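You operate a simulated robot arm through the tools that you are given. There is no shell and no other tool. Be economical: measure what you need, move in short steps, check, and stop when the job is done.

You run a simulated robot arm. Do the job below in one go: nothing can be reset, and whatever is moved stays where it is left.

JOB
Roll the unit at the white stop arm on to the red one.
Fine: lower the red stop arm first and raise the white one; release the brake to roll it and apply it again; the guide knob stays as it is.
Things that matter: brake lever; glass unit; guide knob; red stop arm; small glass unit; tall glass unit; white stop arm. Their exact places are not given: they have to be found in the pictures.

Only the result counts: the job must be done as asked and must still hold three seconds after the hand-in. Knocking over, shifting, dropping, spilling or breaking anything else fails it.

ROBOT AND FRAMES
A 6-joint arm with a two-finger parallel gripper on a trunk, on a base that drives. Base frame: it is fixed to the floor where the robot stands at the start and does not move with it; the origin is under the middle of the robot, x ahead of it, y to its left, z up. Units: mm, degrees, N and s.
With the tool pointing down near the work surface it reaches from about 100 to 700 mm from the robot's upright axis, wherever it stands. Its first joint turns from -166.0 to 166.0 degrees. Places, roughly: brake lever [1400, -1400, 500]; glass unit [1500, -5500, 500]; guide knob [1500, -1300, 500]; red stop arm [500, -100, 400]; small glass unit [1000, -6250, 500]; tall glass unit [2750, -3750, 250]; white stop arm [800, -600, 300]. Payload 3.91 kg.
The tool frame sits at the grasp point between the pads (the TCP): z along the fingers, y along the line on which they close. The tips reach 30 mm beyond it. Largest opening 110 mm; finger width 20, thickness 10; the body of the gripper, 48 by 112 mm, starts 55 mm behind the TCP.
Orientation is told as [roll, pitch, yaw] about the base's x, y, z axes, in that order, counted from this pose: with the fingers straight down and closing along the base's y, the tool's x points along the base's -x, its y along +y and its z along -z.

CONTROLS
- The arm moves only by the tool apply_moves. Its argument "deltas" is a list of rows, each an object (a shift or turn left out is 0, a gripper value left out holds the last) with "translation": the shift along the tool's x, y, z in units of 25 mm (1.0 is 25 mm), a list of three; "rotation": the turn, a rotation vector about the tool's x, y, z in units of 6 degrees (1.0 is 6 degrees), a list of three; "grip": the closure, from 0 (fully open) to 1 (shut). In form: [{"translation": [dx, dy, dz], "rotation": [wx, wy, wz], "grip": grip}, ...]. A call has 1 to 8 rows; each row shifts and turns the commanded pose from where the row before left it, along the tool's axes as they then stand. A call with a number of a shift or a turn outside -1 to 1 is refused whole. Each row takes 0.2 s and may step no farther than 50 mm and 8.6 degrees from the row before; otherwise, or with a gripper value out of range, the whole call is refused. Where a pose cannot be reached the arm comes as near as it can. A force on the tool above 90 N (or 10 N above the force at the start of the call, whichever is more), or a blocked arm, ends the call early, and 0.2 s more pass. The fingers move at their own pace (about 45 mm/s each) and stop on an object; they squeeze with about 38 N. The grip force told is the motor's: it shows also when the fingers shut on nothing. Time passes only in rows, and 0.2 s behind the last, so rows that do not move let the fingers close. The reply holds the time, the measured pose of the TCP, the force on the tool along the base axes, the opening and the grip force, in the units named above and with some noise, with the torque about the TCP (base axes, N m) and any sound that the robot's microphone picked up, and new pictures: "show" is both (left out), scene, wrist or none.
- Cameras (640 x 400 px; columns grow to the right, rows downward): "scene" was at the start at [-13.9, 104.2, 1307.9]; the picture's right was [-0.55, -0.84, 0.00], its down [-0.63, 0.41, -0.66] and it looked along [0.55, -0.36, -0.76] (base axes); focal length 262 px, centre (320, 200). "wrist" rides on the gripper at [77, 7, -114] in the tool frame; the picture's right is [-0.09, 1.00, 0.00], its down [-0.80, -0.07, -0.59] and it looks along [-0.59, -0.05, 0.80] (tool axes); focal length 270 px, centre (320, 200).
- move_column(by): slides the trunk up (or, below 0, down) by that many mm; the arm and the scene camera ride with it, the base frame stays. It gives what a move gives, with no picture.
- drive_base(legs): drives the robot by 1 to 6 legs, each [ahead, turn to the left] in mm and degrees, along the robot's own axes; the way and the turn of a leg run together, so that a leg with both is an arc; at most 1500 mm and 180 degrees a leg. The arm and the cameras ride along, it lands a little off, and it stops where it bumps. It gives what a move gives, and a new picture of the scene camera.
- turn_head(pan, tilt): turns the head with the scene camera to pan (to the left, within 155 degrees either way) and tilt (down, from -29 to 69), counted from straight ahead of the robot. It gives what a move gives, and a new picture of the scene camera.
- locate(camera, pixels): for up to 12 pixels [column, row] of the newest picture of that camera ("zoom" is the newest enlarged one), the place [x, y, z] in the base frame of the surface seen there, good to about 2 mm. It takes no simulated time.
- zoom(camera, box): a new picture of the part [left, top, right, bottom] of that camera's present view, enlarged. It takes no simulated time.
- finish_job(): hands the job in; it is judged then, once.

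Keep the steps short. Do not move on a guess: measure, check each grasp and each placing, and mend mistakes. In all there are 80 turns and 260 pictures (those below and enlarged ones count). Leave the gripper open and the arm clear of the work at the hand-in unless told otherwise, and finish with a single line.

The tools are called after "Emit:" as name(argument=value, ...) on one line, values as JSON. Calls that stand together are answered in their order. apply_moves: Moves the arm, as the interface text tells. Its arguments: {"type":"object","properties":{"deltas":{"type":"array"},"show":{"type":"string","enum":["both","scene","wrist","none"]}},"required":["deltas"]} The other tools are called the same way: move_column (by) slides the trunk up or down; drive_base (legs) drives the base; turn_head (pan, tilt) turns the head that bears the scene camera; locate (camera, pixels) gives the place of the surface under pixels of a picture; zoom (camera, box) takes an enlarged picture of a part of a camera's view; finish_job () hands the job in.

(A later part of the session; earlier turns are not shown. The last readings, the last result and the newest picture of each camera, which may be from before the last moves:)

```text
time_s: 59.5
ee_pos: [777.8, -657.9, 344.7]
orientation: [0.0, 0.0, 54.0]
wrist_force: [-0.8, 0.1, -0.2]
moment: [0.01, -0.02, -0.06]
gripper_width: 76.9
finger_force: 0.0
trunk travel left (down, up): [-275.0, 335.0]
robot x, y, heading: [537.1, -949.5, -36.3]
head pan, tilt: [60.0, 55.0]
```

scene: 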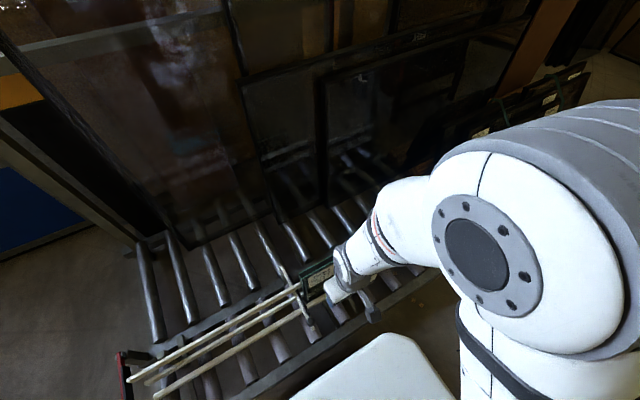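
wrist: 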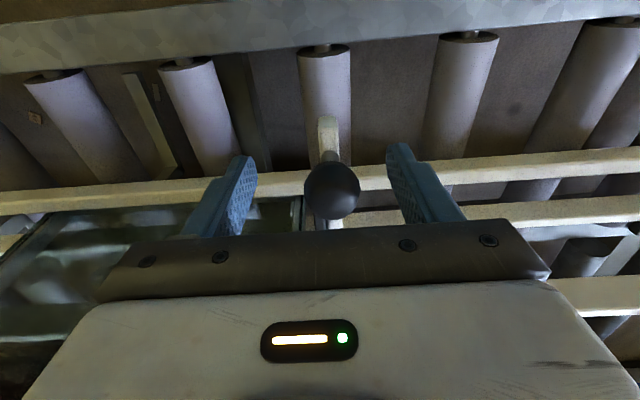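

Emit:
apply_moves(deltas=[{"translation": [0, 0.2, 0], "grip": 0.6}, {"grip": 1}, {"grip": 1}, {"grip": 1}, {"grip": 1}], show="none")

Emit:
apply_moves(deltas=[{"translation": [-0.236, 0, -0.944]}, {"translation": [-0.332, 0, -0.916]}, {"translation": [-0.428, 0, -0.88]}, {"translation": [-0.516, 0, -0.824]}], show="wrist")

```text
time_s: 60.7
ee_pos: [771.6, -655.3, 344.8]
orientation: [0.1, 0.1, 53.9]
wrist_force: [-15.4, 10.8, -2.2]
moment: [-0.1, 0.1, 0.07]
gripper_width: 29.2
finger_force: 45.0
trunk travel left (down, up): [-275.0, 335.0]
robot x, y, heading: [539.4, -946.9, -36.0]
head pan, tilt: [60.0, 55.0]
```

```text
time_s: 61.7
ee_pos: [795.0, -623.7, 433.3]
orientation: [-0.1, -0.1, 54.0]
wrist_force: [-34.8, 18.8, -1.4]
moment: [-0.5, 0.61, -0.07]
gripper_width: 29.5
finger_force: 44.4
trunk travel left (down, up): [-275.0, 335.0]
robot x, y, heading: [539.7, -946.6, -36.1]
head pan, tilt: [60.0, 55.0]
```

wrist: 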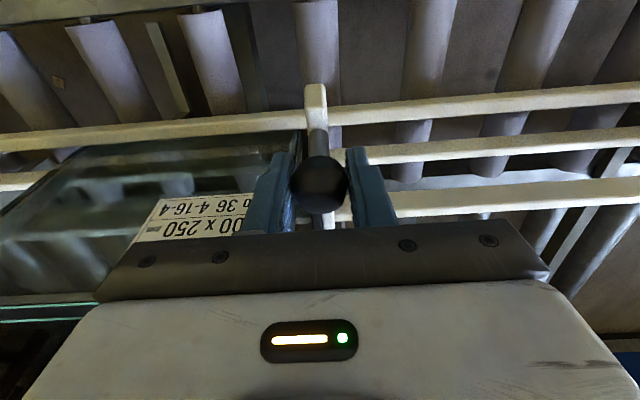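

Emit:
apply_moves(deltas=[{"translation": [-0.604, 0.15, -0.772]}, {"translation": [-0.676, 0.05, -0.7]}, {"translation": [-0.748, 0, -0.628]}, {"translation": [-0.808, 0, -0.544]}], show="none")

Emit:
apply_moves(deltas=[{"translation": [-0.86, 0, -0.46]}, {"translation": [-0.904, 0, -0.364]}], show="wrist")

```text
time_s: 62.7
ee_pos: [836.1, -567.5, 500.2]
orientation: [0.0, 0.0, 53.9]
wrist_force: [21.7, -30.1, 7.7]
moment: [-1.08, 0.46, 0.05]
gripper_width: 29.8
finger_force: 45.2
trunk travel left (down, up): [-275.0, 335.0]
robot x, y, heading: [537.3, -943.2, -36.3]
head pan, tilt: [60.0, 55.0]
```

```text
time_s: 63.3
ee_pos: [862.7, -530.7, 521.7]
orientation: [0.2, -0.2, 53.8]
wrist_force: [38.9, -36.2, 1.8]
moment: [-0.86, 0.51, 0.25]
gripper_width: 29.5
finger_force: 45.1
trunk travel left (down, up): [-275.0, 335.0]
robot x, y, heading: [537.8, -945.0, -36.4]
head pan, tilt: [60.0, 55.0]
```

wrist: 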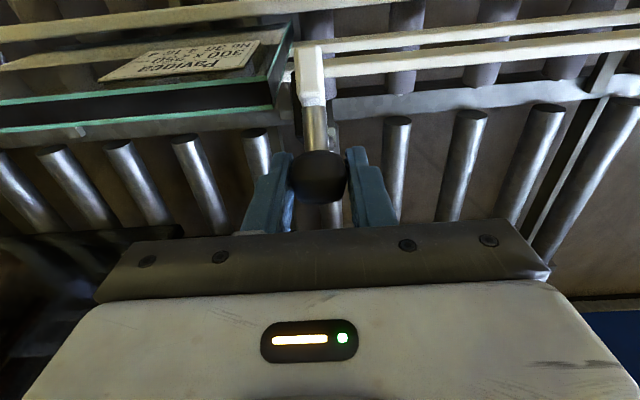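

Emit:
apply_moves(deltas=[{"translation": [-0.94, -0.15, -0.268]}, {"translation": [-0.96, -0.05, -0.172]}, {"translation": [-0.972, 0, -0.068]}, {"translation": [-0.976, 0, 0.036]}], show="none")

Emit:
apply_moves(deltas=[{"translation": [-0.968, 0, 0.136]}, {"translation": [-0.944, 0, 0.236]}], show="both")

```text
time_s: 64.3
ee_pos: [920.2, -455.1, 532.9]
orientation: [0.0, 0.0, 53.9]
wrist_force: [1.8, -7.5, -2.5]
moment: [-0.77, 0.59, 0.02]
gripper_width: 29.2
finger_force: 44.4
trunk travel left (down, up): [-275.0, 335.0]
robot x, y, heading: [537.0, -949.0, -36.1]
head pan, tilt: [60.0, 55.0]
```

```text
time_s: 64.9
ee_pos: [948.0, -416.2, 525.8]
orientation: [0.0, -0.2, 53.8]
wrist_force: [4.9, -4.0, 10.2]
moment: [-0.63, 0.49, 0.04]
gripper_width: 29.4
finger_force: 45.0
trunk travel left (down, up): [-275.0, 335.0]
robot x, y, heading: [535.4, -946.9, -36.6]
head pan, tilt: [60.0, 55.0]
```

scene: 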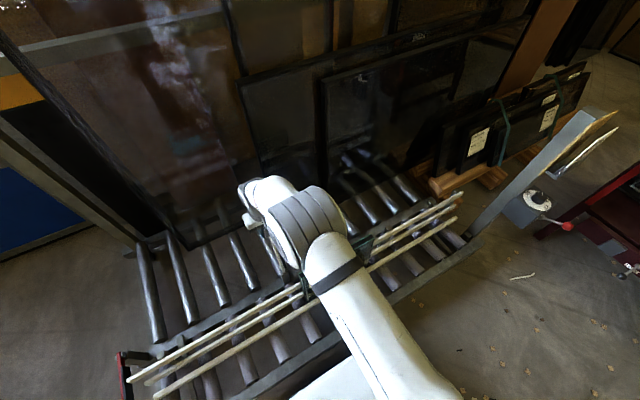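
wrist: 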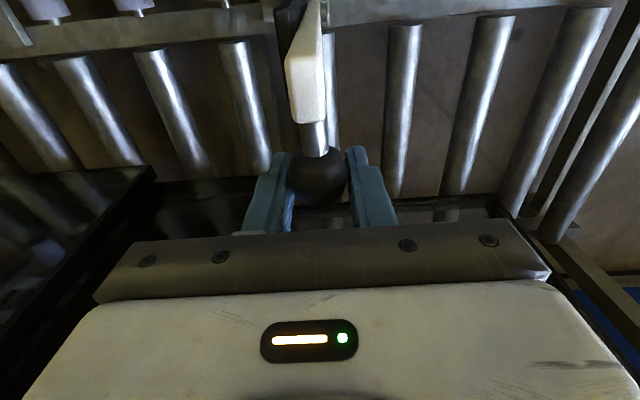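

Emit:
apply_moves(deltas=[{"translation": [-0.6, 0, 0.2]}, {"translation": [-0.4, 0, 0.16]}], show="wrist")

```text
time_s: 65.5
ee_pos: [962.6, -396.6, 515.7]
orientation: [0.0, -0.1, 53.9]
wrist_force: [11.5, -6.9, 11.4]
moment: [-0.69, 0.53, 0.11]
gripper_width: 29.3
finger_force: 45.1
trunk travel left (down, up): [-275.0, 335.0]
robot x, y, heading: [536.0, -945.1, -36.3]
head pan, tilt: [60.0, 55.0]
```

wrist: 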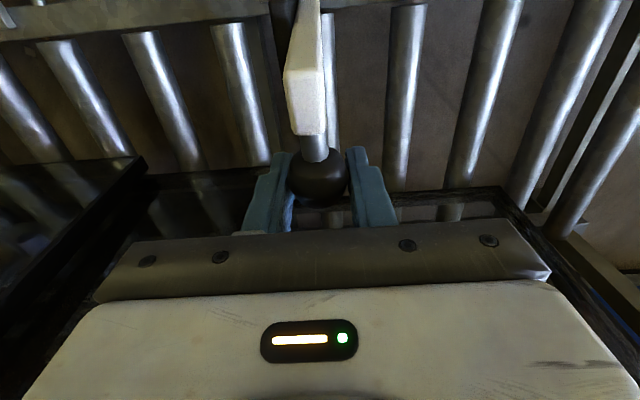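

Emit:
apply_moves(deltas=[{"translation": [-0.2, 0, 0.08]}], show="none")

```text
time_s: 65.9
ee_pos: [965.6, -391.8, 513.7]
orientation: [0.0, 0.0, 53.9]
wrist_force: [4.5, -19.5, 16.6]
moment: [-0.08, 0.0, 0.12]
gripper_width: 29.2
finger_force: 44.9
trunk travel left (down, up): [-275.0, 335.0]
robot x, y, heading: [537.7, -944.6, -36.2]
head pan, tilt: [60.0, 55.0]
```

Reaction felt: at its raised stop. Release, rise.

Emit:
apply_moves(deltas=[{"translation": [0.15, 0, 0], "grip": 0.5}, {"grip": 0.3}, {"grip": 0.3}, {"grip": 0.3}, {"translation": [0, 0, -1]}, {"translation": [0, 0, -1]}, {"translation": [0, 0, -1]}, {"translation": [0, 0, -1]}], show="wrist")

Emit:
apply_moves(deltas=[{"translation": [1, 0, 0]}, {"translation": [1, 0, 0]}, {"translation": [1, 0, 0]}, {"translation": [1, 0, 0]}, {"translation": [1, 0, 0]}, {"translation": [1, 0, 0]}, {"translation": [1, 0, 0]}, {"translation": [1, 0, 0]}], show="both")

```text
time_s: 67.7
ee_pos: [963.9, -395.0, 613.5]
orientation: [-0.1, 0.1, 54.0]
wrist_force: [-0.7, 0.4, -0.1]
moment: [0.02, -0.02, -0.05]
gripper_width: 76.9
finger_force: 0.0
trunk travel left (down, up): [-275.0, 335.0]
robot x, y, heading: [537.3, -946.0, -36.2]
head pan, tilt: [60.0, 55.0]
```

wrist: 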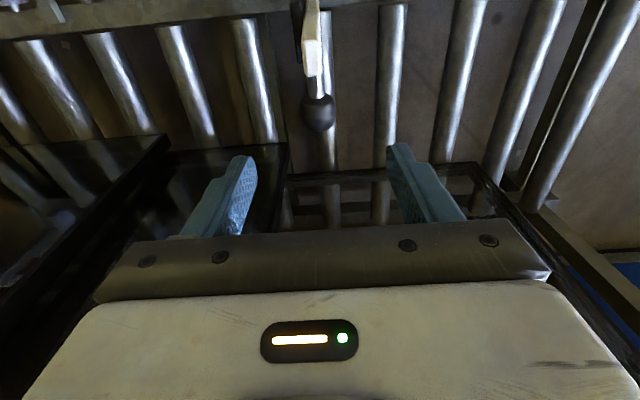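

```text
time_s: 69.5
ee_pos: [844.5, -556.5, 610.8]
orientation: [-0.1, 0.0, 54.0]
wrist_force: [0.1, 0.0, 0.2]
moment: [-0.01, -0.02, 0.0]
gripper_width: 76.8
finger_force: 0.1
trunk travel left (down, up): [-275.0, 335.0]
robot x, y, heading: [538.9, -944.7, -36.4]
head pan, tilt: [60.0, 55.0]
```

scene: 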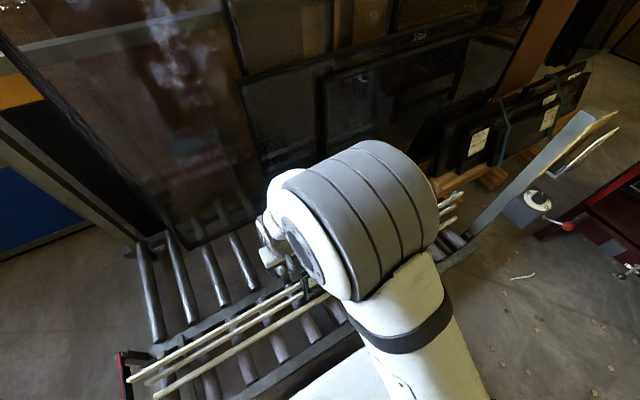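
wrist: 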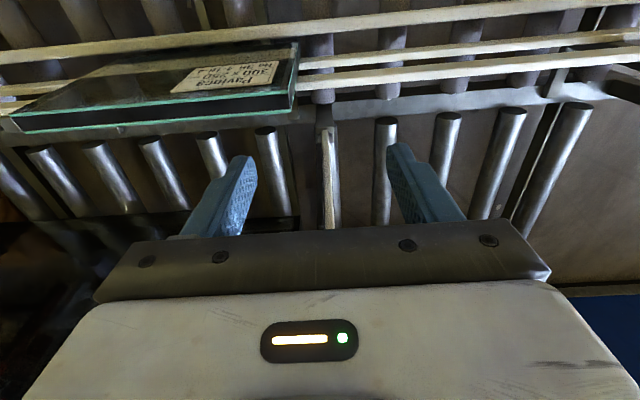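

White is up. Now drive ahead to the brake post and study it.

Emit:
drive_base(legs=[[540, 0]])

Emit:
turn_head(pan=25, tilt=55)

```text
time_s: 72.6
ee_pos: [1264.7, -858.6, 611.2]
orientation: [-0.1, 0.0, 54.8]
wrist_force: [0.5, -0.4, 0.9]
moment: [0.01, -0.02, 0.02]
gripper_width: 77.2
finger_force: 0.0
trunk travel left (down, up): [-275.0, 335.0]
robot x, y, heading: [963.4, -1252.7, -35.2]
head pan, tilt: [60.0, 55.0]
```

scene: 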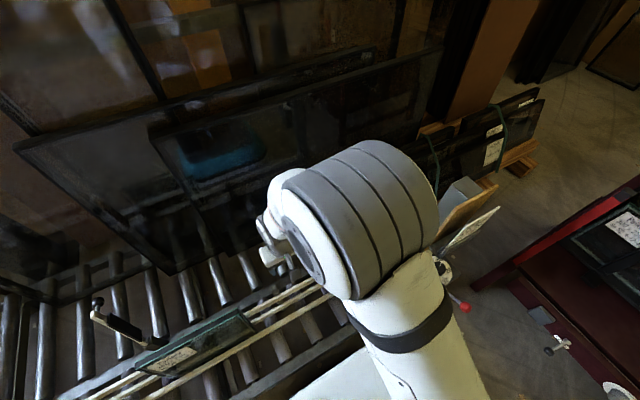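

```text
time_s: 73.6
ee_pos: [1264.2, -858.4, 611.0]
orientation: [0.0, 0.0, 54.8]
wrist_force: [0.5, -1.0, 0.4]
moment: [-0.03, -0.03, 0.0]
gripper_width: 77.0
finger_force: 0.1
trunk travel left (down, up): [-275.0, 335.0]
robot x, y, heading: [960.7, -1258.4, -35.5]
head pan, tilt: [25.0, 55.0]
```

scene: 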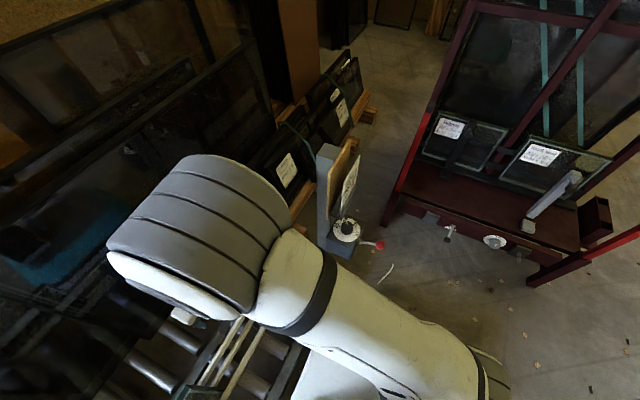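

Emit:
zoom(camera="scene", box=[300, 130, 410, 275])

Emit:
locate(camera="scene", pixels=[[379, 245], [365, 243], [347, 229], [338, 240], [356, 226], [358, 245], [350, 187], [333, 215], [345, 160], [340, 255]])

```text
2.76 times, centred on (355, 202) of scene
```

zoom: 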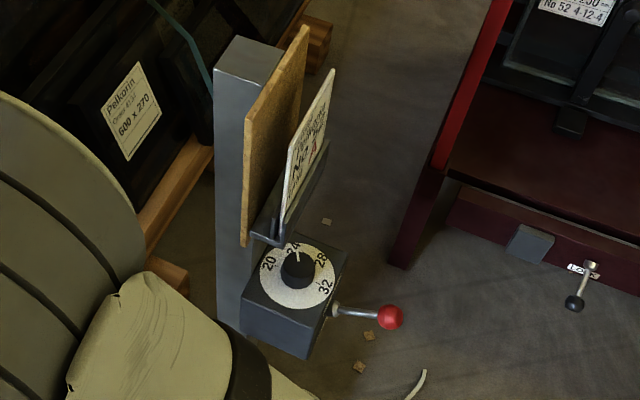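

```text
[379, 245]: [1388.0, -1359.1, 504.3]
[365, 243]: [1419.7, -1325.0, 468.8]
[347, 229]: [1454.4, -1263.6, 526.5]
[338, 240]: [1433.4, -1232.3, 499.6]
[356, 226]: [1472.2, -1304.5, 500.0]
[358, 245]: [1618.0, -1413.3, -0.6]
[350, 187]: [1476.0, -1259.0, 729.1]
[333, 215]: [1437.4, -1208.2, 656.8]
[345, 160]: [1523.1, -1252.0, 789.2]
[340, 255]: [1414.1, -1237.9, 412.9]
```

Guide knob reads 24 (leave alone). I'll bring the wrist camera to the right of the box to see the brake lever's side.

Emit:
apply_moves(deltas=[{"translation": [0.96, -0.48, 0]}, {"translation": [0.96, -0.48, 0]}, {"translation": [0.96, -0.48, 0]}, {"translation": [0.96, -0.48, 0]}, {"translation": [0.96, -0.48, 0]}, {"translation": [0.96, -0.48, 0]}, {"translation": [0.96, -0.48, 0]}, {"translation": [0.96, -0.48, 0]}], show="none")

Emit:
apply_moves(deltas=[{"translation": [0.96, -0.48, 0]}, {"translation": [0.96, -0.48, 0]}, {"translation": [0.96, -0.48, 0]}, {"translation": [0.8, -0.9, -0.4]}, {"translation": [0.8, -0.9, -0.4]}, {"translation": [0.8, -0.9, -0.4]}, {"translation": [0.8, -0.9, -0.4]}], show="wrist")

```text
time_s: 75.4
ee_pos: [1232.3, -1072.5, 608.6]
orientation: [0.1, 0.0, 54.8]
wrist_force: [-0.6, 0.9, 0.2]
moment: [0.01, -0.01, 0.01]
gripper_width: 77.0
finger_force: 0.2
trunk travel left (down, up): [-275.0, 335.0]
robot x, y, heading: [963.7, -1253.6, -35.3]
head pan, tilt: [25.0, 55.0]
```

```text
time_s: 77.0
ee_pos: [1301.0, -1232.8, 642.7]
orientation: [0.0, 0.2, 54.9]
wrist_force: [0.1, -0.8, -0.7]
moment: [-0.01, -0.01, -0.06]
gripper_width: 76.9
finger_force: 0.0
out of reach, approached as far as the arm can: row 1, 2, 3, 4, 5, 6
trunk travel left (down, up): [-275.0, 335.0]
robot x, y, heading: [962.5, -1251.8, -35.2]
head pan, tilt: [25.0, 55.0]
```

wrist: 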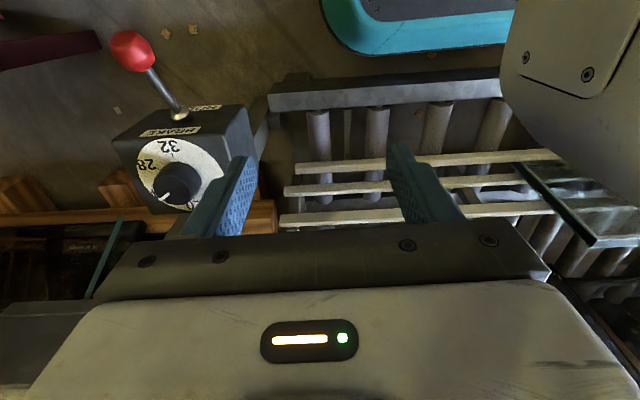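

Emit:
zoom(camera="wrist", box=[90, 20, 290, 220])

Emit:
locate(camera="wrist", pixels=[[132, 48], [160, 85], [180, 112], [170, 131], [205, 107], [175, 180], [118, 145], [245, 110]])

```text
2.00 times, centred on (190, 120) of wrist
```

zoom: 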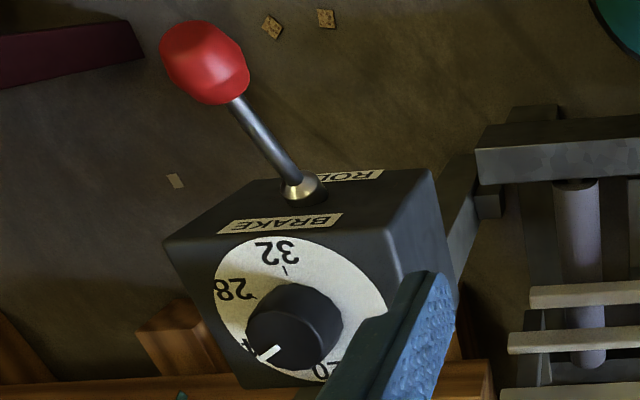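

```text
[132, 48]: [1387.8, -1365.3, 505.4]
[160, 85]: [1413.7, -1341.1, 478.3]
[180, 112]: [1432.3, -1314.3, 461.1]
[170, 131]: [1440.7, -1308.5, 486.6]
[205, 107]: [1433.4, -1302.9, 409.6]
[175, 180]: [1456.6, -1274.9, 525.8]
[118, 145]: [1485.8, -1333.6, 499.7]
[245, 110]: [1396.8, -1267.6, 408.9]
```

Labels: "BRAKE" above the pivot, "ROLL" below it; lever is up (BRAKE). I'll grasp the red ball (≈[1389,-1360,493]) and swing it down. First above it.

Emit:
apply_moves(deltas=[{"translation": [1, -0.5, 0]}, {"translation": [1, -0.9, 0.2]}, {"translation": [0.13, -1, 0.3]}, {"translation": [0, -1, 0.3]}, {"translation": [0, -1, 0.3]}, {"translation": [0, -1, 0.3]}, {"translation": [0, -0.4, 0.3]}], show="both")

```text
time_s: 78.6
ee_pos: [1398.9, -1360.6, 600.0]
orientation: [0.0, 0.1, 54.8]
wrist_force: [0.6, 0.4, -0.1]
moment: [0.02, 0.01, -0.01]
gripper_width: 77.0
finger_force: 0.0
out of reach, approached as far as the arm can: row 1
trunk travel left (down, up): [-275.0, 335.0]
robot x, y, heading: [965.3, -1250.2, -35.3]
head pan, tilt: [25.0, 55.0]
```

scene: 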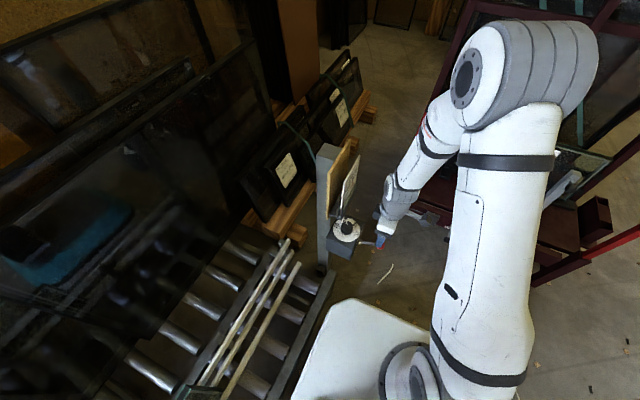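
wrist: 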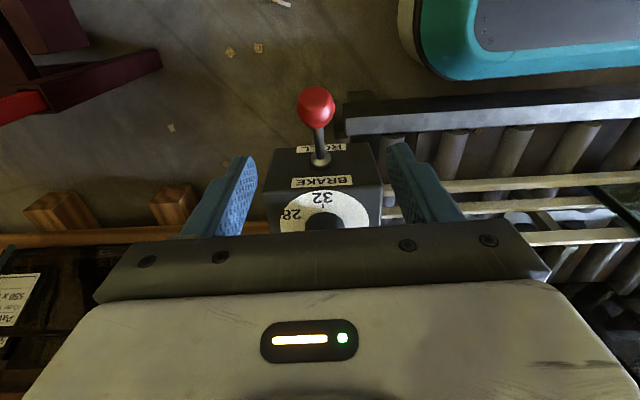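

Emit:
locate(camera="wrist", pixels=[[316, 103], [318, 135], [320, 158], [322, 148], [322, 183], [302, 110], [332, 110]])

Emit:
zoom(camera="wrist", box=[250, 70, 390, 230])

```text
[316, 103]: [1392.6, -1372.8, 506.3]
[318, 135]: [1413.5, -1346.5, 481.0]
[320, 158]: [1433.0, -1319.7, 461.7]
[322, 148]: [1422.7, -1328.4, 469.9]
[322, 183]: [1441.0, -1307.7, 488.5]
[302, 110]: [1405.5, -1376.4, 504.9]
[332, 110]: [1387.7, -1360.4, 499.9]
```

```text
2.50 times, centred on (320, 150) of wrist
```

zoom: 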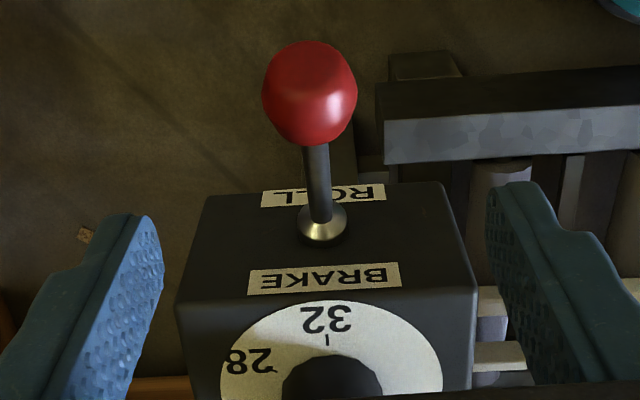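

Ball centre ≈[1396,-1369,491]. Descend and close.

Emit:
apply_moves(deltas=[{"translation": [0.34, -0.1, 0.9]}, {"translation": [0, 0, 0.9]}, {"translation": [0, 0, 0.9]}, {"translation": [0, 0, 0.9]}, {"translation": [0, 0, 0.76]}], show="wrist")

```text
time_s: 79.8
ee_pos: [1394.2, -1366.9, 490.5]
orientation: [0.0, 0.0, 54.8]
wrist_force: [0.4, -0.3, 0.6]
moment: [0.01, -0.03, 0.02]
gripper_width: 77.1
finger_force: 0.0
trunk travel left (down, up): [-275.0, 335.0]
robot x, y, heading: [963.6, -1256.1, -35.4]
head pan, tilt: [25.0, 55.0]
```

wrist: 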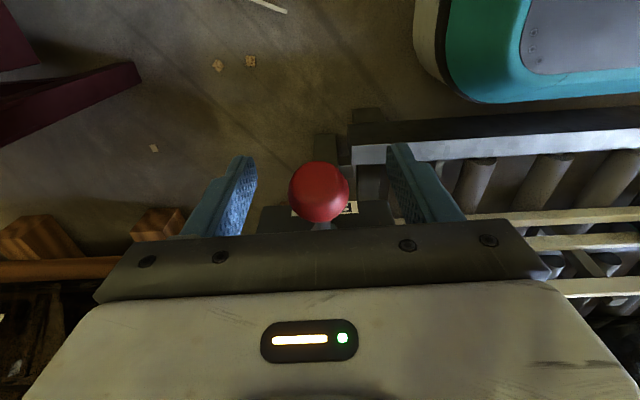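

Emit:
apply_moves(deltas=[{"grip": 0.6}, {"grip": 1}, {"grip": 1}, {"grip": 1}, {"grip": 1}], show="none")

Emit:
apply_moves(deltas=[{"translation": [0.21, 0, 0.5]}, {"translation": [0.14, 0, 0.52]}, {"translation": [0.05, 0, 0.6]}, {"translation": [-0.05, 0, 0.6]}, {"translation": [-0.14, 0, 0.52]}], show="wrist")

```text
time_s: 81.0
ee_pos: [1395.7, -1369.2, 490.8]
orientation: [0.1, 0.0, 54.8]
wrist_force: [5.9, -3.6, -0.2]
moment: [0.08, -0.07, -0.01]
gripper_width: 31.4
finger_force: 45.4
trunk travel left (down, up): [-275.0, 335.0]
robot x, y, heading: [962.6, -1252.7, -35.2]
head pan, tilt: [25.0, 55.0]
```

```text
time_s: 82.2
ee_pos: [1392.5, -1373.2, 423.8]
orientation: [-0.1, -0.1, 54.7]
wrist_force: [8.0, -32.7, 6.2]
moment: [1.06, -0.37, 0.01]
gripper_width: 31.7
finger_force: 45.3
trunk travel left (down, up): [-275.0, 335.0]
robot x, y, heading: [963.8, -1252.2, -35.3]
head pan, tilt: [25.0, 55.0]
```

wrist: 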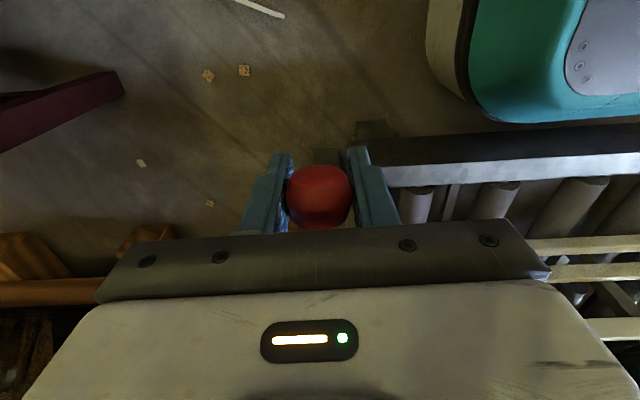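

Emit:
apply_moves(deltas=[{"translation": [0.0, 0, 0.4]}, {"translation": [-0.05, 0, 0.3]}], show="none")

```text
time_s: 82.8
ee_pos: [1393.6, -1370.9, 407.3]
orientation: [-0.1, -0.1, 54.9]
wrist_force: [21.9, -0.5, 17.4]
moment: [0.85, -0.14, 0.2]
gripper_width: 31.4
finger_force: 44.8
trunk travel left (down, up): [-275.0, 335.0]
robot x, y, heading: [960.3, -1254.6, -35.2]
head pan, tilt: [25.0, 55.0]
```

Emit:
apply_moves(deltas=[{"translation": [-0.12, 0, 0.3]}, {"translation": [-0.1, 0, 0.3]}], show="none")

```text
time_s: 83.4
ee_pos: [1397.6, -1365.6, 390.5]
orientation: [0.0, 0.0, 54.8]
wrist_force: [17.3, -19.7, 10.9]
moment: [1.31, -0.33, 0.0]
gripper_width: 31.6
finger_force: 44.7
trunk travel left (down, up): [-275.0, 335.0]
robot x, y, heading: [961.6, -1253.1, -35.2]
head pan, tilt: [25.0, 55.0]
```

Emit:
apply_moves(deltas=[{"translation": [-0.05, 0, 0.25]}, {"translation": [-0.05, 0, 0.25]}], show="wrist")

Emit:
zoom(camera="scene", box=[320, 180, 420, 280])

```text
time_s: 84.0
ee_pos: [1397.3, -1365.0, 380.1]
orientation: [-0.3, 0.0, 54.8]
wrist_force: [10.9, -10.8, 49.1]
moment: [0.54, -0.15, 0.17]
gripper_width: 31.5
finger_force: 45.2
trunk travel left (down, up): [-275.0, 335.0]
robot x, y, heading: [963.7, -1251.8, -35.3]
head pan, tilt: [25.0, 55.0]
```

wrist: 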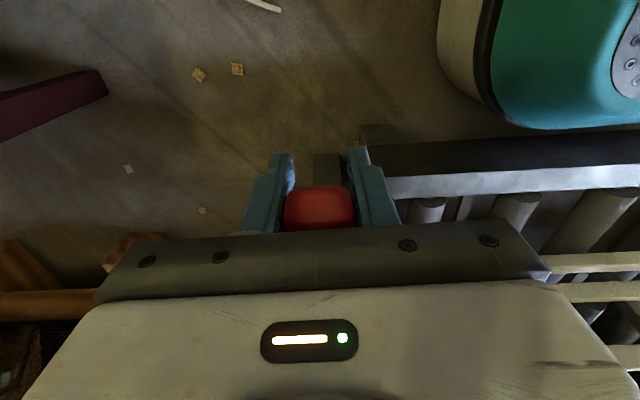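

```text
4.00 times, centred on (370, 230) of scene
```

zoom: 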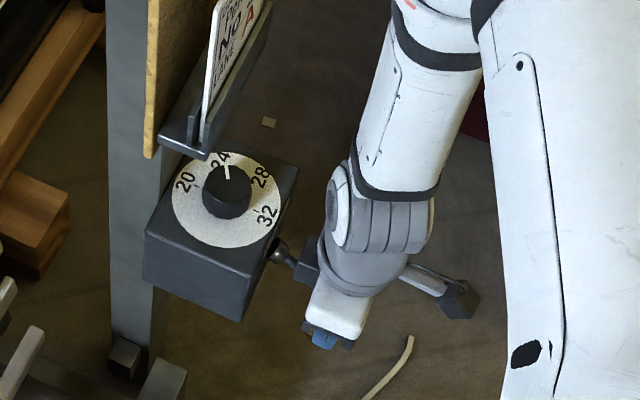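

Firm stop at z≈380: lever is at ROLL. Release, rise, and check.

Emit:
apply_moves(deltas=[{"translation": [0, 0, -0.2], "grip": 0.5}, {"grip": 0.3}, {"grip": 0.3}, {"grip": 0.3}, {"translation": [0, 0, -1]}, {"translation": [0, 0, -1]}, {"translation": [0, 0, -1]}, {"translation": [0, 0, -1]}], show="none")

Emit:
apply_moves(deltas=[{"translation": [0, 0, -1]}, {"translation": [0, 0, -1]}, {"translation": [0, 0, -1]}, {"translation": [0, 0, -1]}, {"translation": [0, 0, -1]}, {"translation": [0, 0, -1]}], show="wrist")

Emit:
locate(camera="wrist", pixels=[[318, 115], [318, 130], [318, 100]])

```text
time_s: 85.8
ee_pos: [1398.1, -1366.2, 481.8]
orientation: [0.0, 0.0, 54.8]
wrist_force: [-0.7, -0.5, 0.3]
moment: [-0.01, -0.01, 0.01]
gripper_width: 77.2
finger_force: 0.1
trunk travel left (down, up): [-275.0, 335.0]
robot x, y, heading: [962.6, -1256.9, -35.4]
head pan, tilt: [25.0, 55.0]
```

```text
time_s: 87.2
ee_pos: [1395.7, -1364.1, 633.2]
orientation: [0.1, 0.0, 54.8]
wrist_force: [-0.2, -0.4, 0.4]
moment: [0.0, 0.02, 0.0]
gripper_width: 76.7
finger_force: 0.1
trunk travel left (down, up): [-275.0, 335.0]
robot x, y, heading: [960.8, -1249.8, -35.6]
head pan, tilt: [25.0, 55.0]
```

wrist: 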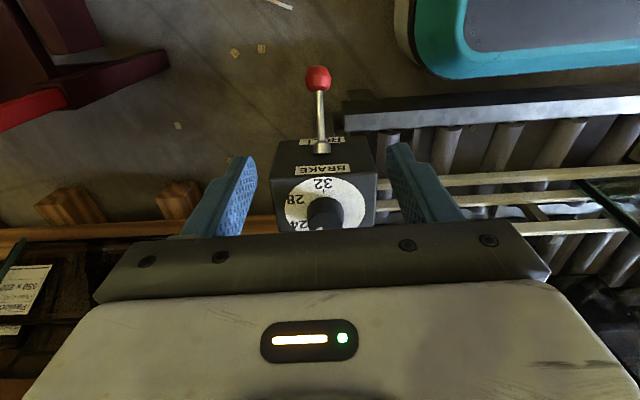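

```text
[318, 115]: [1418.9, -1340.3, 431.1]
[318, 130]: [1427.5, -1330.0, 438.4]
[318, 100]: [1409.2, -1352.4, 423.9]
```

Lever is down at ROLL, dial untouched. Now drive back ~620 mm to stand abeam of the unit's path, then turn the tool to yaw −36° (closing across the pane).

Emit:
drive_base(legs=[[-620, 0]])

Emit:
apply_moves(deltas=[{"rotation": [0, 0, 1]}, {"rotation": [0, 0, 1]}, {"rotation": [0, 0, 1]}, {"rotation": [0, 0, 1]}, {"rotation": [0, 0, 1]}, {"rotation": [0, 0, 1]}, {"rotation": [0, 0, 1]}, {"rotation": [0, 0, 1]}], show="none")

Emit:
apply_moves(deltas=[{"rotation": [0, 0, 1]}, {"rotation": [0, 0, 1]}, {"rotation": [0, 0, 1]}, {"rotation": [0, 0, 1]}, {"rotation": [0, 0, 1]}, {"rotation": [0, 0, 1]}, {"rotation": [0, 0, 1]}], show="wrist")

Emit:
turn_head(pan=70, tilt=50)

```text
time_s: 90.7
ee_pos: [891.5, -1006.2, 634.0]
orientation: [-0.1, 0.0, 54.7]
wrist_force: [0.8, 0.4, -0.1]
moment: [-0.05, -0.01, 0.01]
gripper_width: 76.9
finger_force: 0.1
trunk travel left (down, up): [-275.0, 335.0]
robot x, y, heading: [456.0, -894.6, -35.4]
head pan, tilt: [25.0, 55.0]
```

scene: 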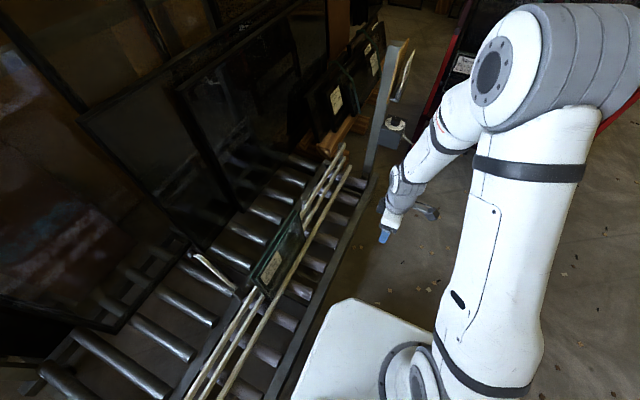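

```text
time_s: 92.5
ee_pos: [891.5, -1007.3, 631.7]
orientation: [0.0, -0.1, 6.7]
wrist_force: [0.0, -0.3, -0.2]
moment: [-0.03, 0.0, -0.02]
gripper_width: 76.7
finger_force: 0.0
trunk travel left (down, up): [-275.0, 335.0]
robot x, y, heading: [458.4, -893.1, -35.5]
head pan, tilt: [25.0, 55.0]
```

```text
time_s: 94.0
ee_pos: [891.3, -1007.3, 632.4]
orientation: [0.0, 0.0, -35.4]
wrist_force: [0.2, 0.7, -0.5]
moment: [0.0, 0.0, -0.03]
gripper_width: 76.9
finger_force: 0.1
trunk travel left (down, up): [-275.0, 335.0]
robot x, y, heading: [454.8, -891.3, -35.7]
head pan, tilt: [25.0, 55.0]
```

wrist: 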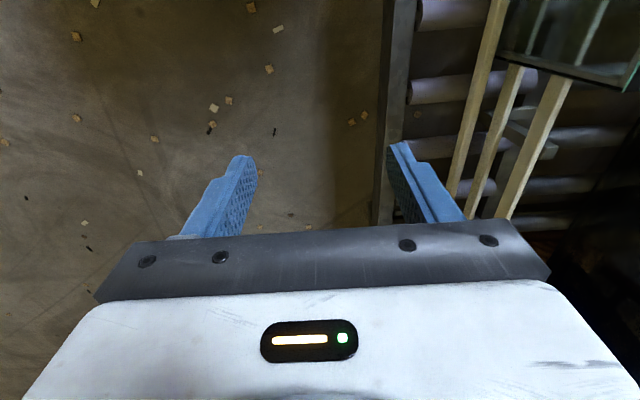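

```text
time_s: 95.2
ee_pos: [890.4, -1007.4, 632.2]
orientation: [0.0, 0.0, -35.3]
wrist_force: [0.8, -0.2, -0.5]
moment: [-0.02, -0.03, 0.02]
gripper_width: 76.6
finger_force: 0.0
trunk travel left (down, up): [-275.0, 335.0]
robot x, y, heading: [457.8, -896.9, -35.2]
head pan, tilt: [70.0, 50.0]
```

scene: 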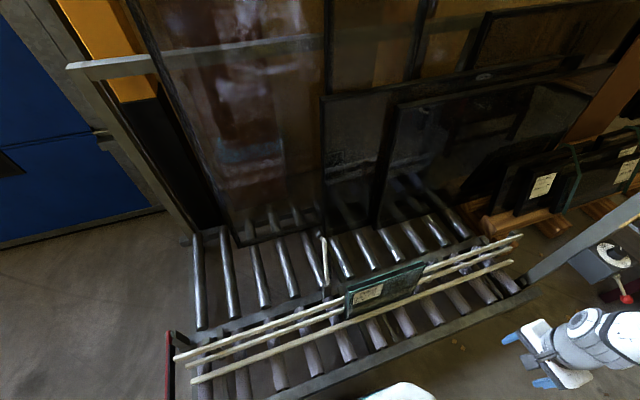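

Good view of the unit. Measure its face for position and lean.

Emit:
zoom(camera="scene", box=[300, 220, 460, 350])

Emit:
locate(camera="zoom", pixels=[[210, 290], [480, 185], [215, 320], [485, 215], [350, 235], [350, 265], [340, 220], [250, 330], [420, 270], [330, 230], [470, 178], [200, 285]])

```text
3.08 times, centred on (380, 285) of scene
```

zoom: 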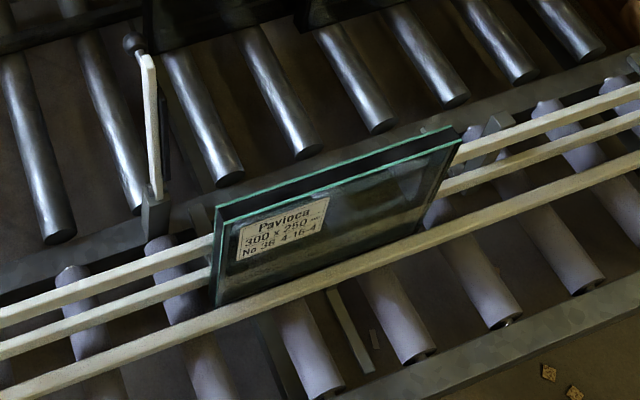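

```text
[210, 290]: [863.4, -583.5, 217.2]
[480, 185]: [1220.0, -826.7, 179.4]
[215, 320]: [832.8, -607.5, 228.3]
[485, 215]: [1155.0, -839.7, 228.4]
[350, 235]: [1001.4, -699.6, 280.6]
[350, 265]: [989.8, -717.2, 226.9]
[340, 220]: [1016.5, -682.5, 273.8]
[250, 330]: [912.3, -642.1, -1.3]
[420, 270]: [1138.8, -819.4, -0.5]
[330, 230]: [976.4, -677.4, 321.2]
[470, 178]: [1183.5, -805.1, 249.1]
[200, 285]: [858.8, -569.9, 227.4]
```

Emit:
locate(camera="zoom", pixels=[[219, 206], [230, 221], [455, 146], [445, 130], [245, 240], [315, 215], [245, 258], [320, 205], [225, 285], [340, 200], [440, 165], [400, 240]])

```text
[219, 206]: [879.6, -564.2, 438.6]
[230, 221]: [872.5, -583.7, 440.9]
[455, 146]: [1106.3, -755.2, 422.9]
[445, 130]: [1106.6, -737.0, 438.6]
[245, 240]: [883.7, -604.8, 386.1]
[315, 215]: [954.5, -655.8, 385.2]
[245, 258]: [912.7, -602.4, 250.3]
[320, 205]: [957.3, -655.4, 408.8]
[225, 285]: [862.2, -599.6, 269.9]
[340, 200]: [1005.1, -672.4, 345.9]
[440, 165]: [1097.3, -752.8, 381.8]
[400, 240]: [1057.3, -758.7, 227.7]
```

Unit: centre-top at t≈48, leaning ≈4.5° toward the left rail. Move over its middle (s=1190) at safe height, tilt the tool 4.5°.

Emit:
apply_moves(deltas=[{"translation": [0.35, 0.96, 0], "rotation": [0, 0, 0.1]}, {"translation": [0.35, 0.96, 0]}, {"translation": [0.35, 0.96, 0]}, {"translation": [0.35, 0.96, 0]}, {"translation": [0.35, 0.96, 0]}, {"translation": [0.35, 0.96, 0]}, {"translation": [0.35, 0.96, 0]}, {"translation": [0.35, 0.96, 0]}], show="none")

Emit:
apply_moves(deltas=[{"translation": [0.35, 0.96, 0]}, {"translation": [0.35, 0.96, 0]}, {"translation": [0.35, 0.96, 0]}, {"translation": [0.35, 0.96, 0]}, {"translation": [0.35, 0.96, 0]}, {"translation": [0.35, 0.96, 0]}, {"rotation": [0.75, 0, 0]}], show="both")

```text
time_s: 97.0
ee_pos: [946.2, -808.1, 634.7]
orientation: [0.0, 0.1, -35.9]
wrist_force: [-0.1, 0.6, 0.9]
moment: [0.01, 0.02, -0.03]
gripper_width: 76.9
finger_force: 0.1
trunk travel left (down, up): [-275.0, 335.0]
robot x, y, heading: [456.1, -890.8, -35.4]
head pan, tilt: [70.0, 50.0]
```

```text
time_s: 98.6
ee_pos: [988.2, -661.6, 632.5]
orientation: [-4.7, 0.0, -36.0]
wrist_force: [0.5, -0.3, 0.2]
moment: [0.0, 0.0, 0.0]
gripper_width: 76.9
finger_force: 0.0
trunk travel left (down, up): [-275.0, 335.0]
robot x, y, heading: [460.2, -894.6, -35.5]
head pan, tilt: [70.0, 50.0]
```

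scene: 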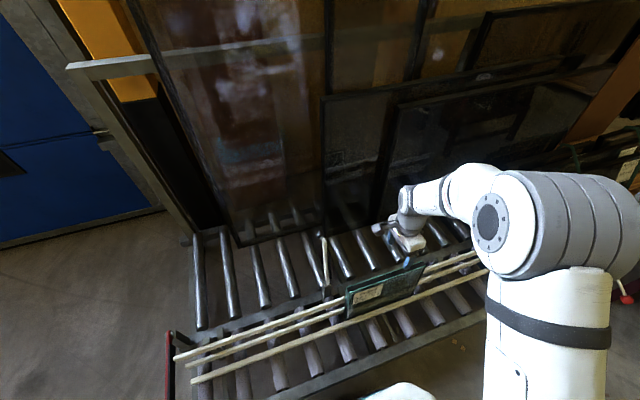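
wrist: 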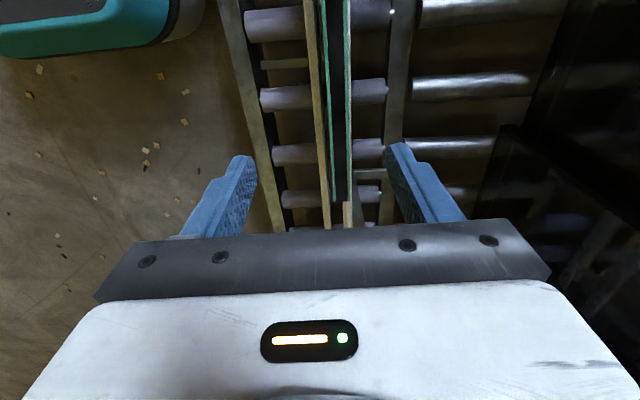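

Aligned with the pane (edges at columns 325–348). Descend partly, vertically.

Emit:
apply_moves(deltas=[{"translation": [0, 0.08, 0.98]}, {"translation": [0, 0.08, 0.98]}, {"translation": [0, 0.08, 0.98]}, {"translation": [0, 0.08, 0.98]}, {"translation": [0, 0.08, 0.98]}, {"translation": [0, 0.08, 0.98]}], show="wrist")

Emit:
locate(camera="wrist", pixels=[[330, 150], [345, 150], [315, 180], [350, 180]])

```text
time_s: 100.0
ee_pos: [988.5, -663.2, 485.3]
orientation: [-4.5, 0.0, -35.9]
wrist_force: [0.0, 0.6, 0.4]
moment: [0.02, 0.02, 0.01]
gripper_width: 77.4
finger_force: 0.1
trunk travel left (down, up): [-275.0, 335.0]
robot x, y, heading: [457.8, -890.6, -35.4]
head pan, tilt: [70.0, 50.0]
```

wrist: 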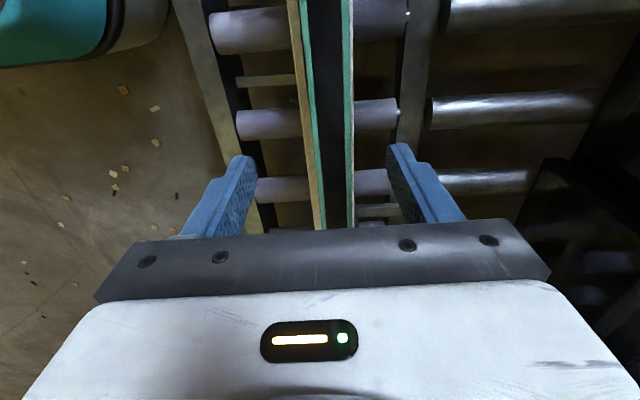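

```text
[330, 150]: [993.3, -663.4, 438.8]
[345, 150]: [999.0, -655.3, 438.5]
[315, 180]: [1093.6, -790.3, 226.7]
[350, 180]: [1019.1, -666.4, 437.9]
```

Emit:
apply_moves(deltas=[{"translation": [0, 0.18, 0.9]}, {"translation": [0, 0.07, 0.9]}, {"translation": [0, 0.05, 0.6]}], show="wrist")

```text
time_s: 100.8
ee_pos: [989.2, -662.8, 424.8]
orientation: [-4.5, 0.0, -35.8]
wrist_force: [-0.8, -0.1, 0.2]
moment: [0.0, -0.01, -0.02]
gripper_width: 77.2
finger_force: 0.1
trunk travel left (down, up): [-275.0, 335.0]
robot x, y, heading: [452.4, -895.8, -35.7]
head pan, tilt: [70.0, 50.0]
```

wrist: 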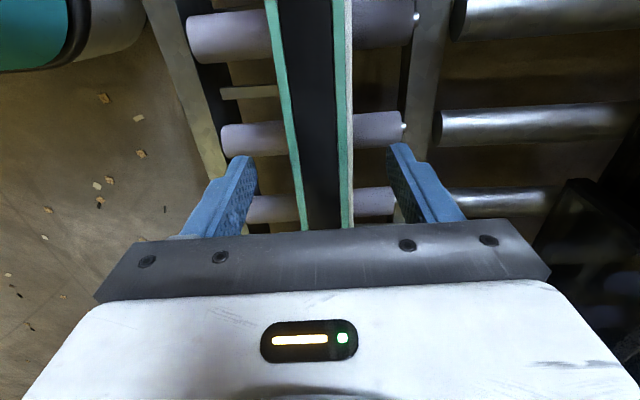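

Pane centred between fingers (298–350 at row 190). Close.

Emit:
apply_moves(deltas=[{"translation": [0, 0.04, 0], "grip": 0.6}, {"grip": 0.7}, {"grip": 0.8}, {"grip": 1}, {"grip": 1}, {"grip": 1}], show="wrist")

```text
time_s: 102.2
ee_pos: [989.6, -660.7, 426.3]
orientation: [-4.7, 0.1, -35.9]
wrist_force: [-4.6, -5.4, 3.1]
moment: [-1.38, 0.97, -0.43]
gripper_width: 24.1
finger_force: 38.3
trunk travel left (down, up): [-275.0, 335.0]
robot x, y, heading: [459.4, -894.5, -35.5]
head pan, tilt: [70.0, 50.0]
```

wrist: 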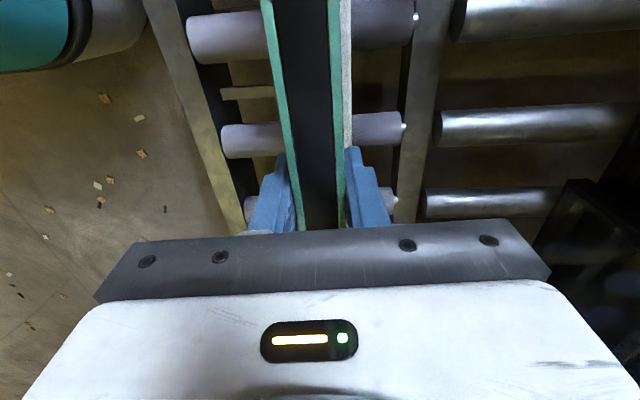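

Held at 24.1 mm. Roll it along the lane, first 75 mm.

Emit:
apply_moves(deltas=[{"translation": [0.5, 0, 0]}, {"translation": [0.8, 0, 0]}, {"translation": [0.9, 0, 0]}, {"translation": [0.8, 0, 0]}], show="wrist")

```text
time_s: 103.2
ee_pos: [928.5, -615.3, 424.3]
orientation: [-4.5, 0.0, -35.9]
wrist_force: [-9.5, -8.0, 7.9]
moment: [-1.85, 0.75, -0.36]
gripper_width: 24.0
finger_force: 38.0
trunk travel left (down, up): [-275.0, 335.0]
robot x, y, heading: [458.1, -895.0, -35.2]
head pan, tilt: [70.0, 50.0]
```

wrist: 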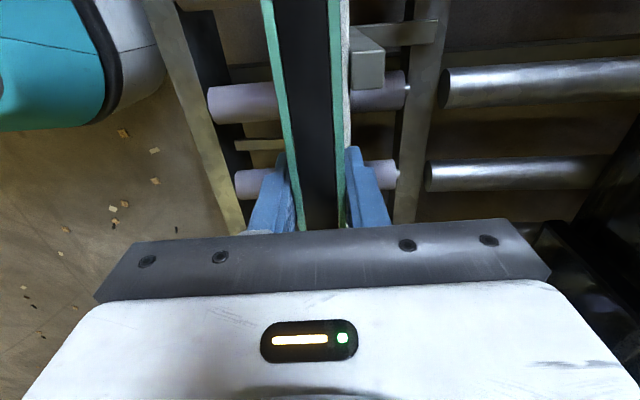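

Emit:
apply_moves(deltas=[{"translation": [0.8, -0.08, 0]}, {"translation": [1, 0, 0]}, {"translation": [1, 0, 0]}, {"translation": [1, 0, 0]}, {"translation": [1, 0, 0]}, {"translation": [1, 0, 0]}, {"translation": [1, 0, 0]}, {"translation": [0.8, 0, 0]}], show="scene")

```text
time_s: 105.0
ee_pos: [774.9, -502.7, 425.0]
orientation: [-4.5, 0.0, -35.9]
wrist_force: [-8.4, -6.9, 16.1]
moment: [-1.78, 0.22, -0.29]
gripper_width: 24.1
finger_force: 38.2
trunk travel left (down, up): [-275.0, 335.0]
robot x, y, heading: [456.9, -895.5, -35.6]
head pan, tilt: [70.0, 50.0]
```

scene: 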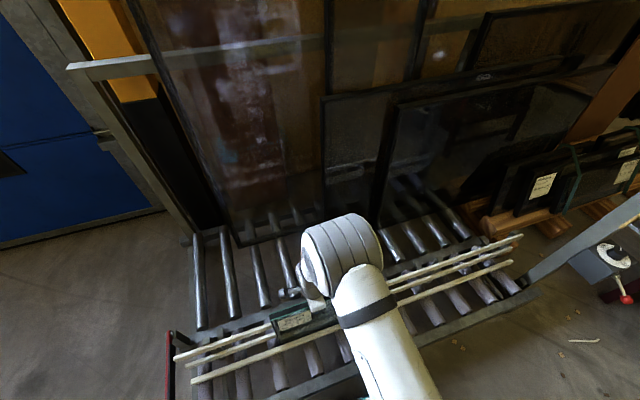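

Emit:
apply_moves(deltas=[{"translation": [0.8, 0, 0]}, {"translation": [1, 0, 0]}, {"translation": [1, 0, 0]}, {"translation": [1, 0, 0]}, {"translation": [1, 0, 0]}, {"translation": [1, 0, 0]}, {"translation": [1, 0, 0]}, {"translation": [0.8, 0, 0]}], show="none")

Emit:
apply_moves(deltas=[{"translation": [0.8, 0, 0]}, {"translation": [0.8, 0, 0]}, {"translation": [0.6, 0, 0]}, {"translation": [0.4, 0, 0]}], show="both")

```text
time_s: 106.8
ee_pos: [620.4, -391.4, 425.5]
orientation: [-4.4, 0.0, -35.9]
wrist_force: [1.8, 3.3, 2.5]
moment: [-0.16, -1.03, -0.28]
gripper_width: 23.9
finger_force: 38.1
trunk travel left (down, up): [-275.0, 335.0]
robot x, y, heading: [453.7, -895.2, -35.4]
head pan, tilt: [70.0, 50.0]
```

```text
time_s: 107.8
ee_pos: [567.2, -354.2, 425.5]
orientation: [-4.4, 0.1, -35.9]
wrist_force: [4.3, 6.7, 0.9]
moment: [1.1, -1.07, -0.05]
gripper_width: 24.0
finger_force: 38.1
trunk travel left (down, up): [-275.0, 335.0]
robot x, y, heading: [460.0, -894.0, -35.7]
head pan, tilt: [70.0, 50.0]
```

scene: 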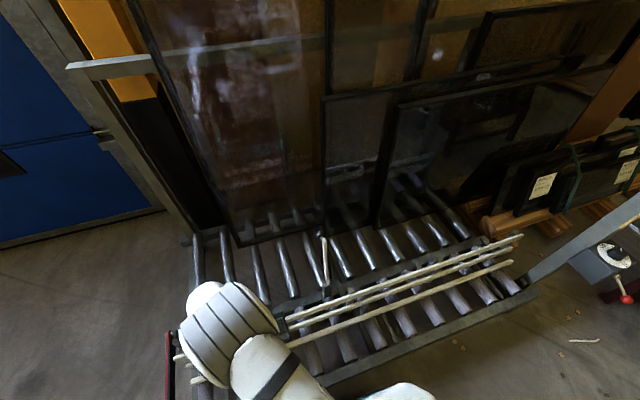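
wrist: 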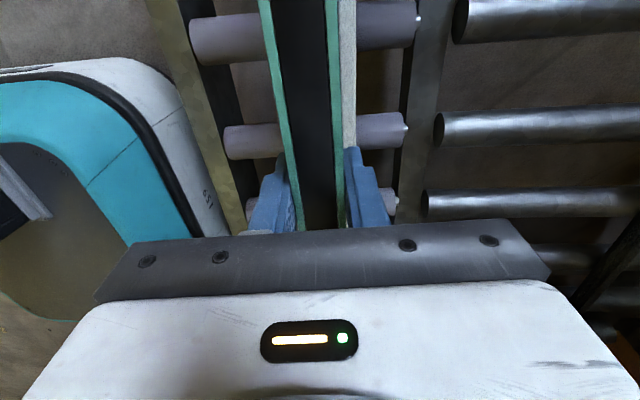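

About 65 mm left by reckoning. Smaller steps, watching force.

Emit:
apply_moves(deltas=[{"translation": [0.5, 0, 0]}, {"translation": [0.5, 0, 0]}, {"translation": [0.4, 0, 0]}, {"translation": [0.3, 0, 0]}], show="none")

Emit:
apply_moves(deltas=[{"translation": [0.2, 0, 0]}, {"translation": [0.2, 0, 0]}, {"translation": [0.1, 0, 0]}], show="none")

```text
time_s: 108.8
ee_pos: [535.2, -329.2, 425.5]
orientation: [-4.4, 0.1, -35.9]
wrist_force: [4.3, 6.5, 20.8]
moment: [0.28, -0.83, 0.01]
gripper_width: 23.9
finger_force: 38.0
trunk travel left (down, up): [-275.0, 335.0]
robot x, y, heading: [457.0, -897.3, -35.5]
head pan, tilt: [70.0, 50.0]
```

```text
time_s: 109.6
ee_pos: [523.1, -323.5, 425.8]
orientation: [-4.3, 0.1, -35.8]
wrist_force: [6.3, 9.5, 18.9]
moment: [1.64, -0.8, -0.04]
gripper_width: 24.3
finger_force: 38.2
trunk travel left (down, up): [-275.0, 335.0]
robot x, y, heading: [459.2, -894.3, -35.8]
head pan, tilt: [70.0, 50.0]
```

Emit:
apply_moves(deltas=[{"translation": [0.15, 0.05, 0]}, {"translation": [0.1, 0, 0]}, {"translation": [0.1, 0, 0]}], show="none")

Emit:
turn_head(pan=110, tilt=50)

```text
time_s: 110.4
ee_pos: [517.0, -318.7, 425.4]
orientation: [-4.5, -0.1, -35.9]
wrist_force: [6.2, 8.3, 7.3]
moment: [1.94, -0.08, -0.02]
gripper_width: 24.1
finger_force: 38.2
trunk travel left (down, up): [-275.0, 335.0]
robot x, y, heading: [456.3, -895.6, -35.4]
head pan, tilt: [70.0, 50.0]
```

```text
time_s: 111.4
ee_pos: [517.6, -318.1, 425.8]
orientation: [-4.6, 0.1, -35.9]
wrist_force: [5.0, 7.1, 2.2]
moment: [1.28, -0.71, -0.05]
gripper_width: 23.9
finger_force: 38.1
trunk travel left (down, up): [-275.0, 335.0]
robot x, y, heading: [457.0, -895.6, -35.4]
head pan, tilt: [110.0, 50.0]
```

scene: 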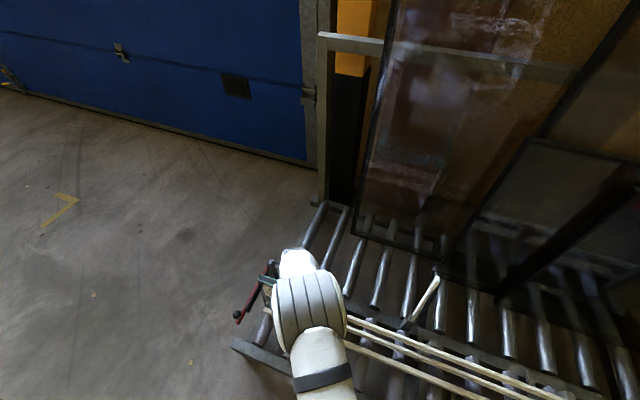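

Emit:
zoom(camera="scene", box=[220, 240, 300, 350])

Emit:
apply_moves(deltas=[{"translation": [0.1, 0, 0]}, {"translation": [0.1, 0, 0]}, {"translation": [0.1, 0, 0]}], show="none")

```text
3.64 times, centred on (260, 295) of scene
```

zoom: 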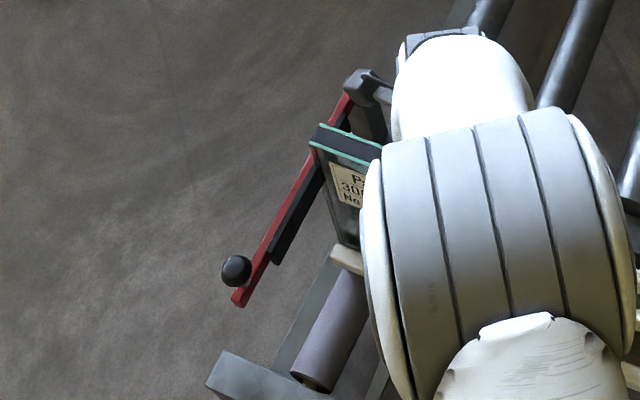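

```text
time_s: 112.2
ee_pos: [510.3, -313.8, 425.4]
orientation: [-4.3, 0.1, -35.8]
wrist_force: [6.0, 8.6, 7.5]
moment: [0.88, -1.62, -0.01]
gripper_width: 24.0
finger_force: 37.7
trunk travel left (down, up): [-275.0, 335.0]
robot x, y, heading: [458.7, -896.2, -35.4]
head pan, tilt: [110.0, 50.0]
```

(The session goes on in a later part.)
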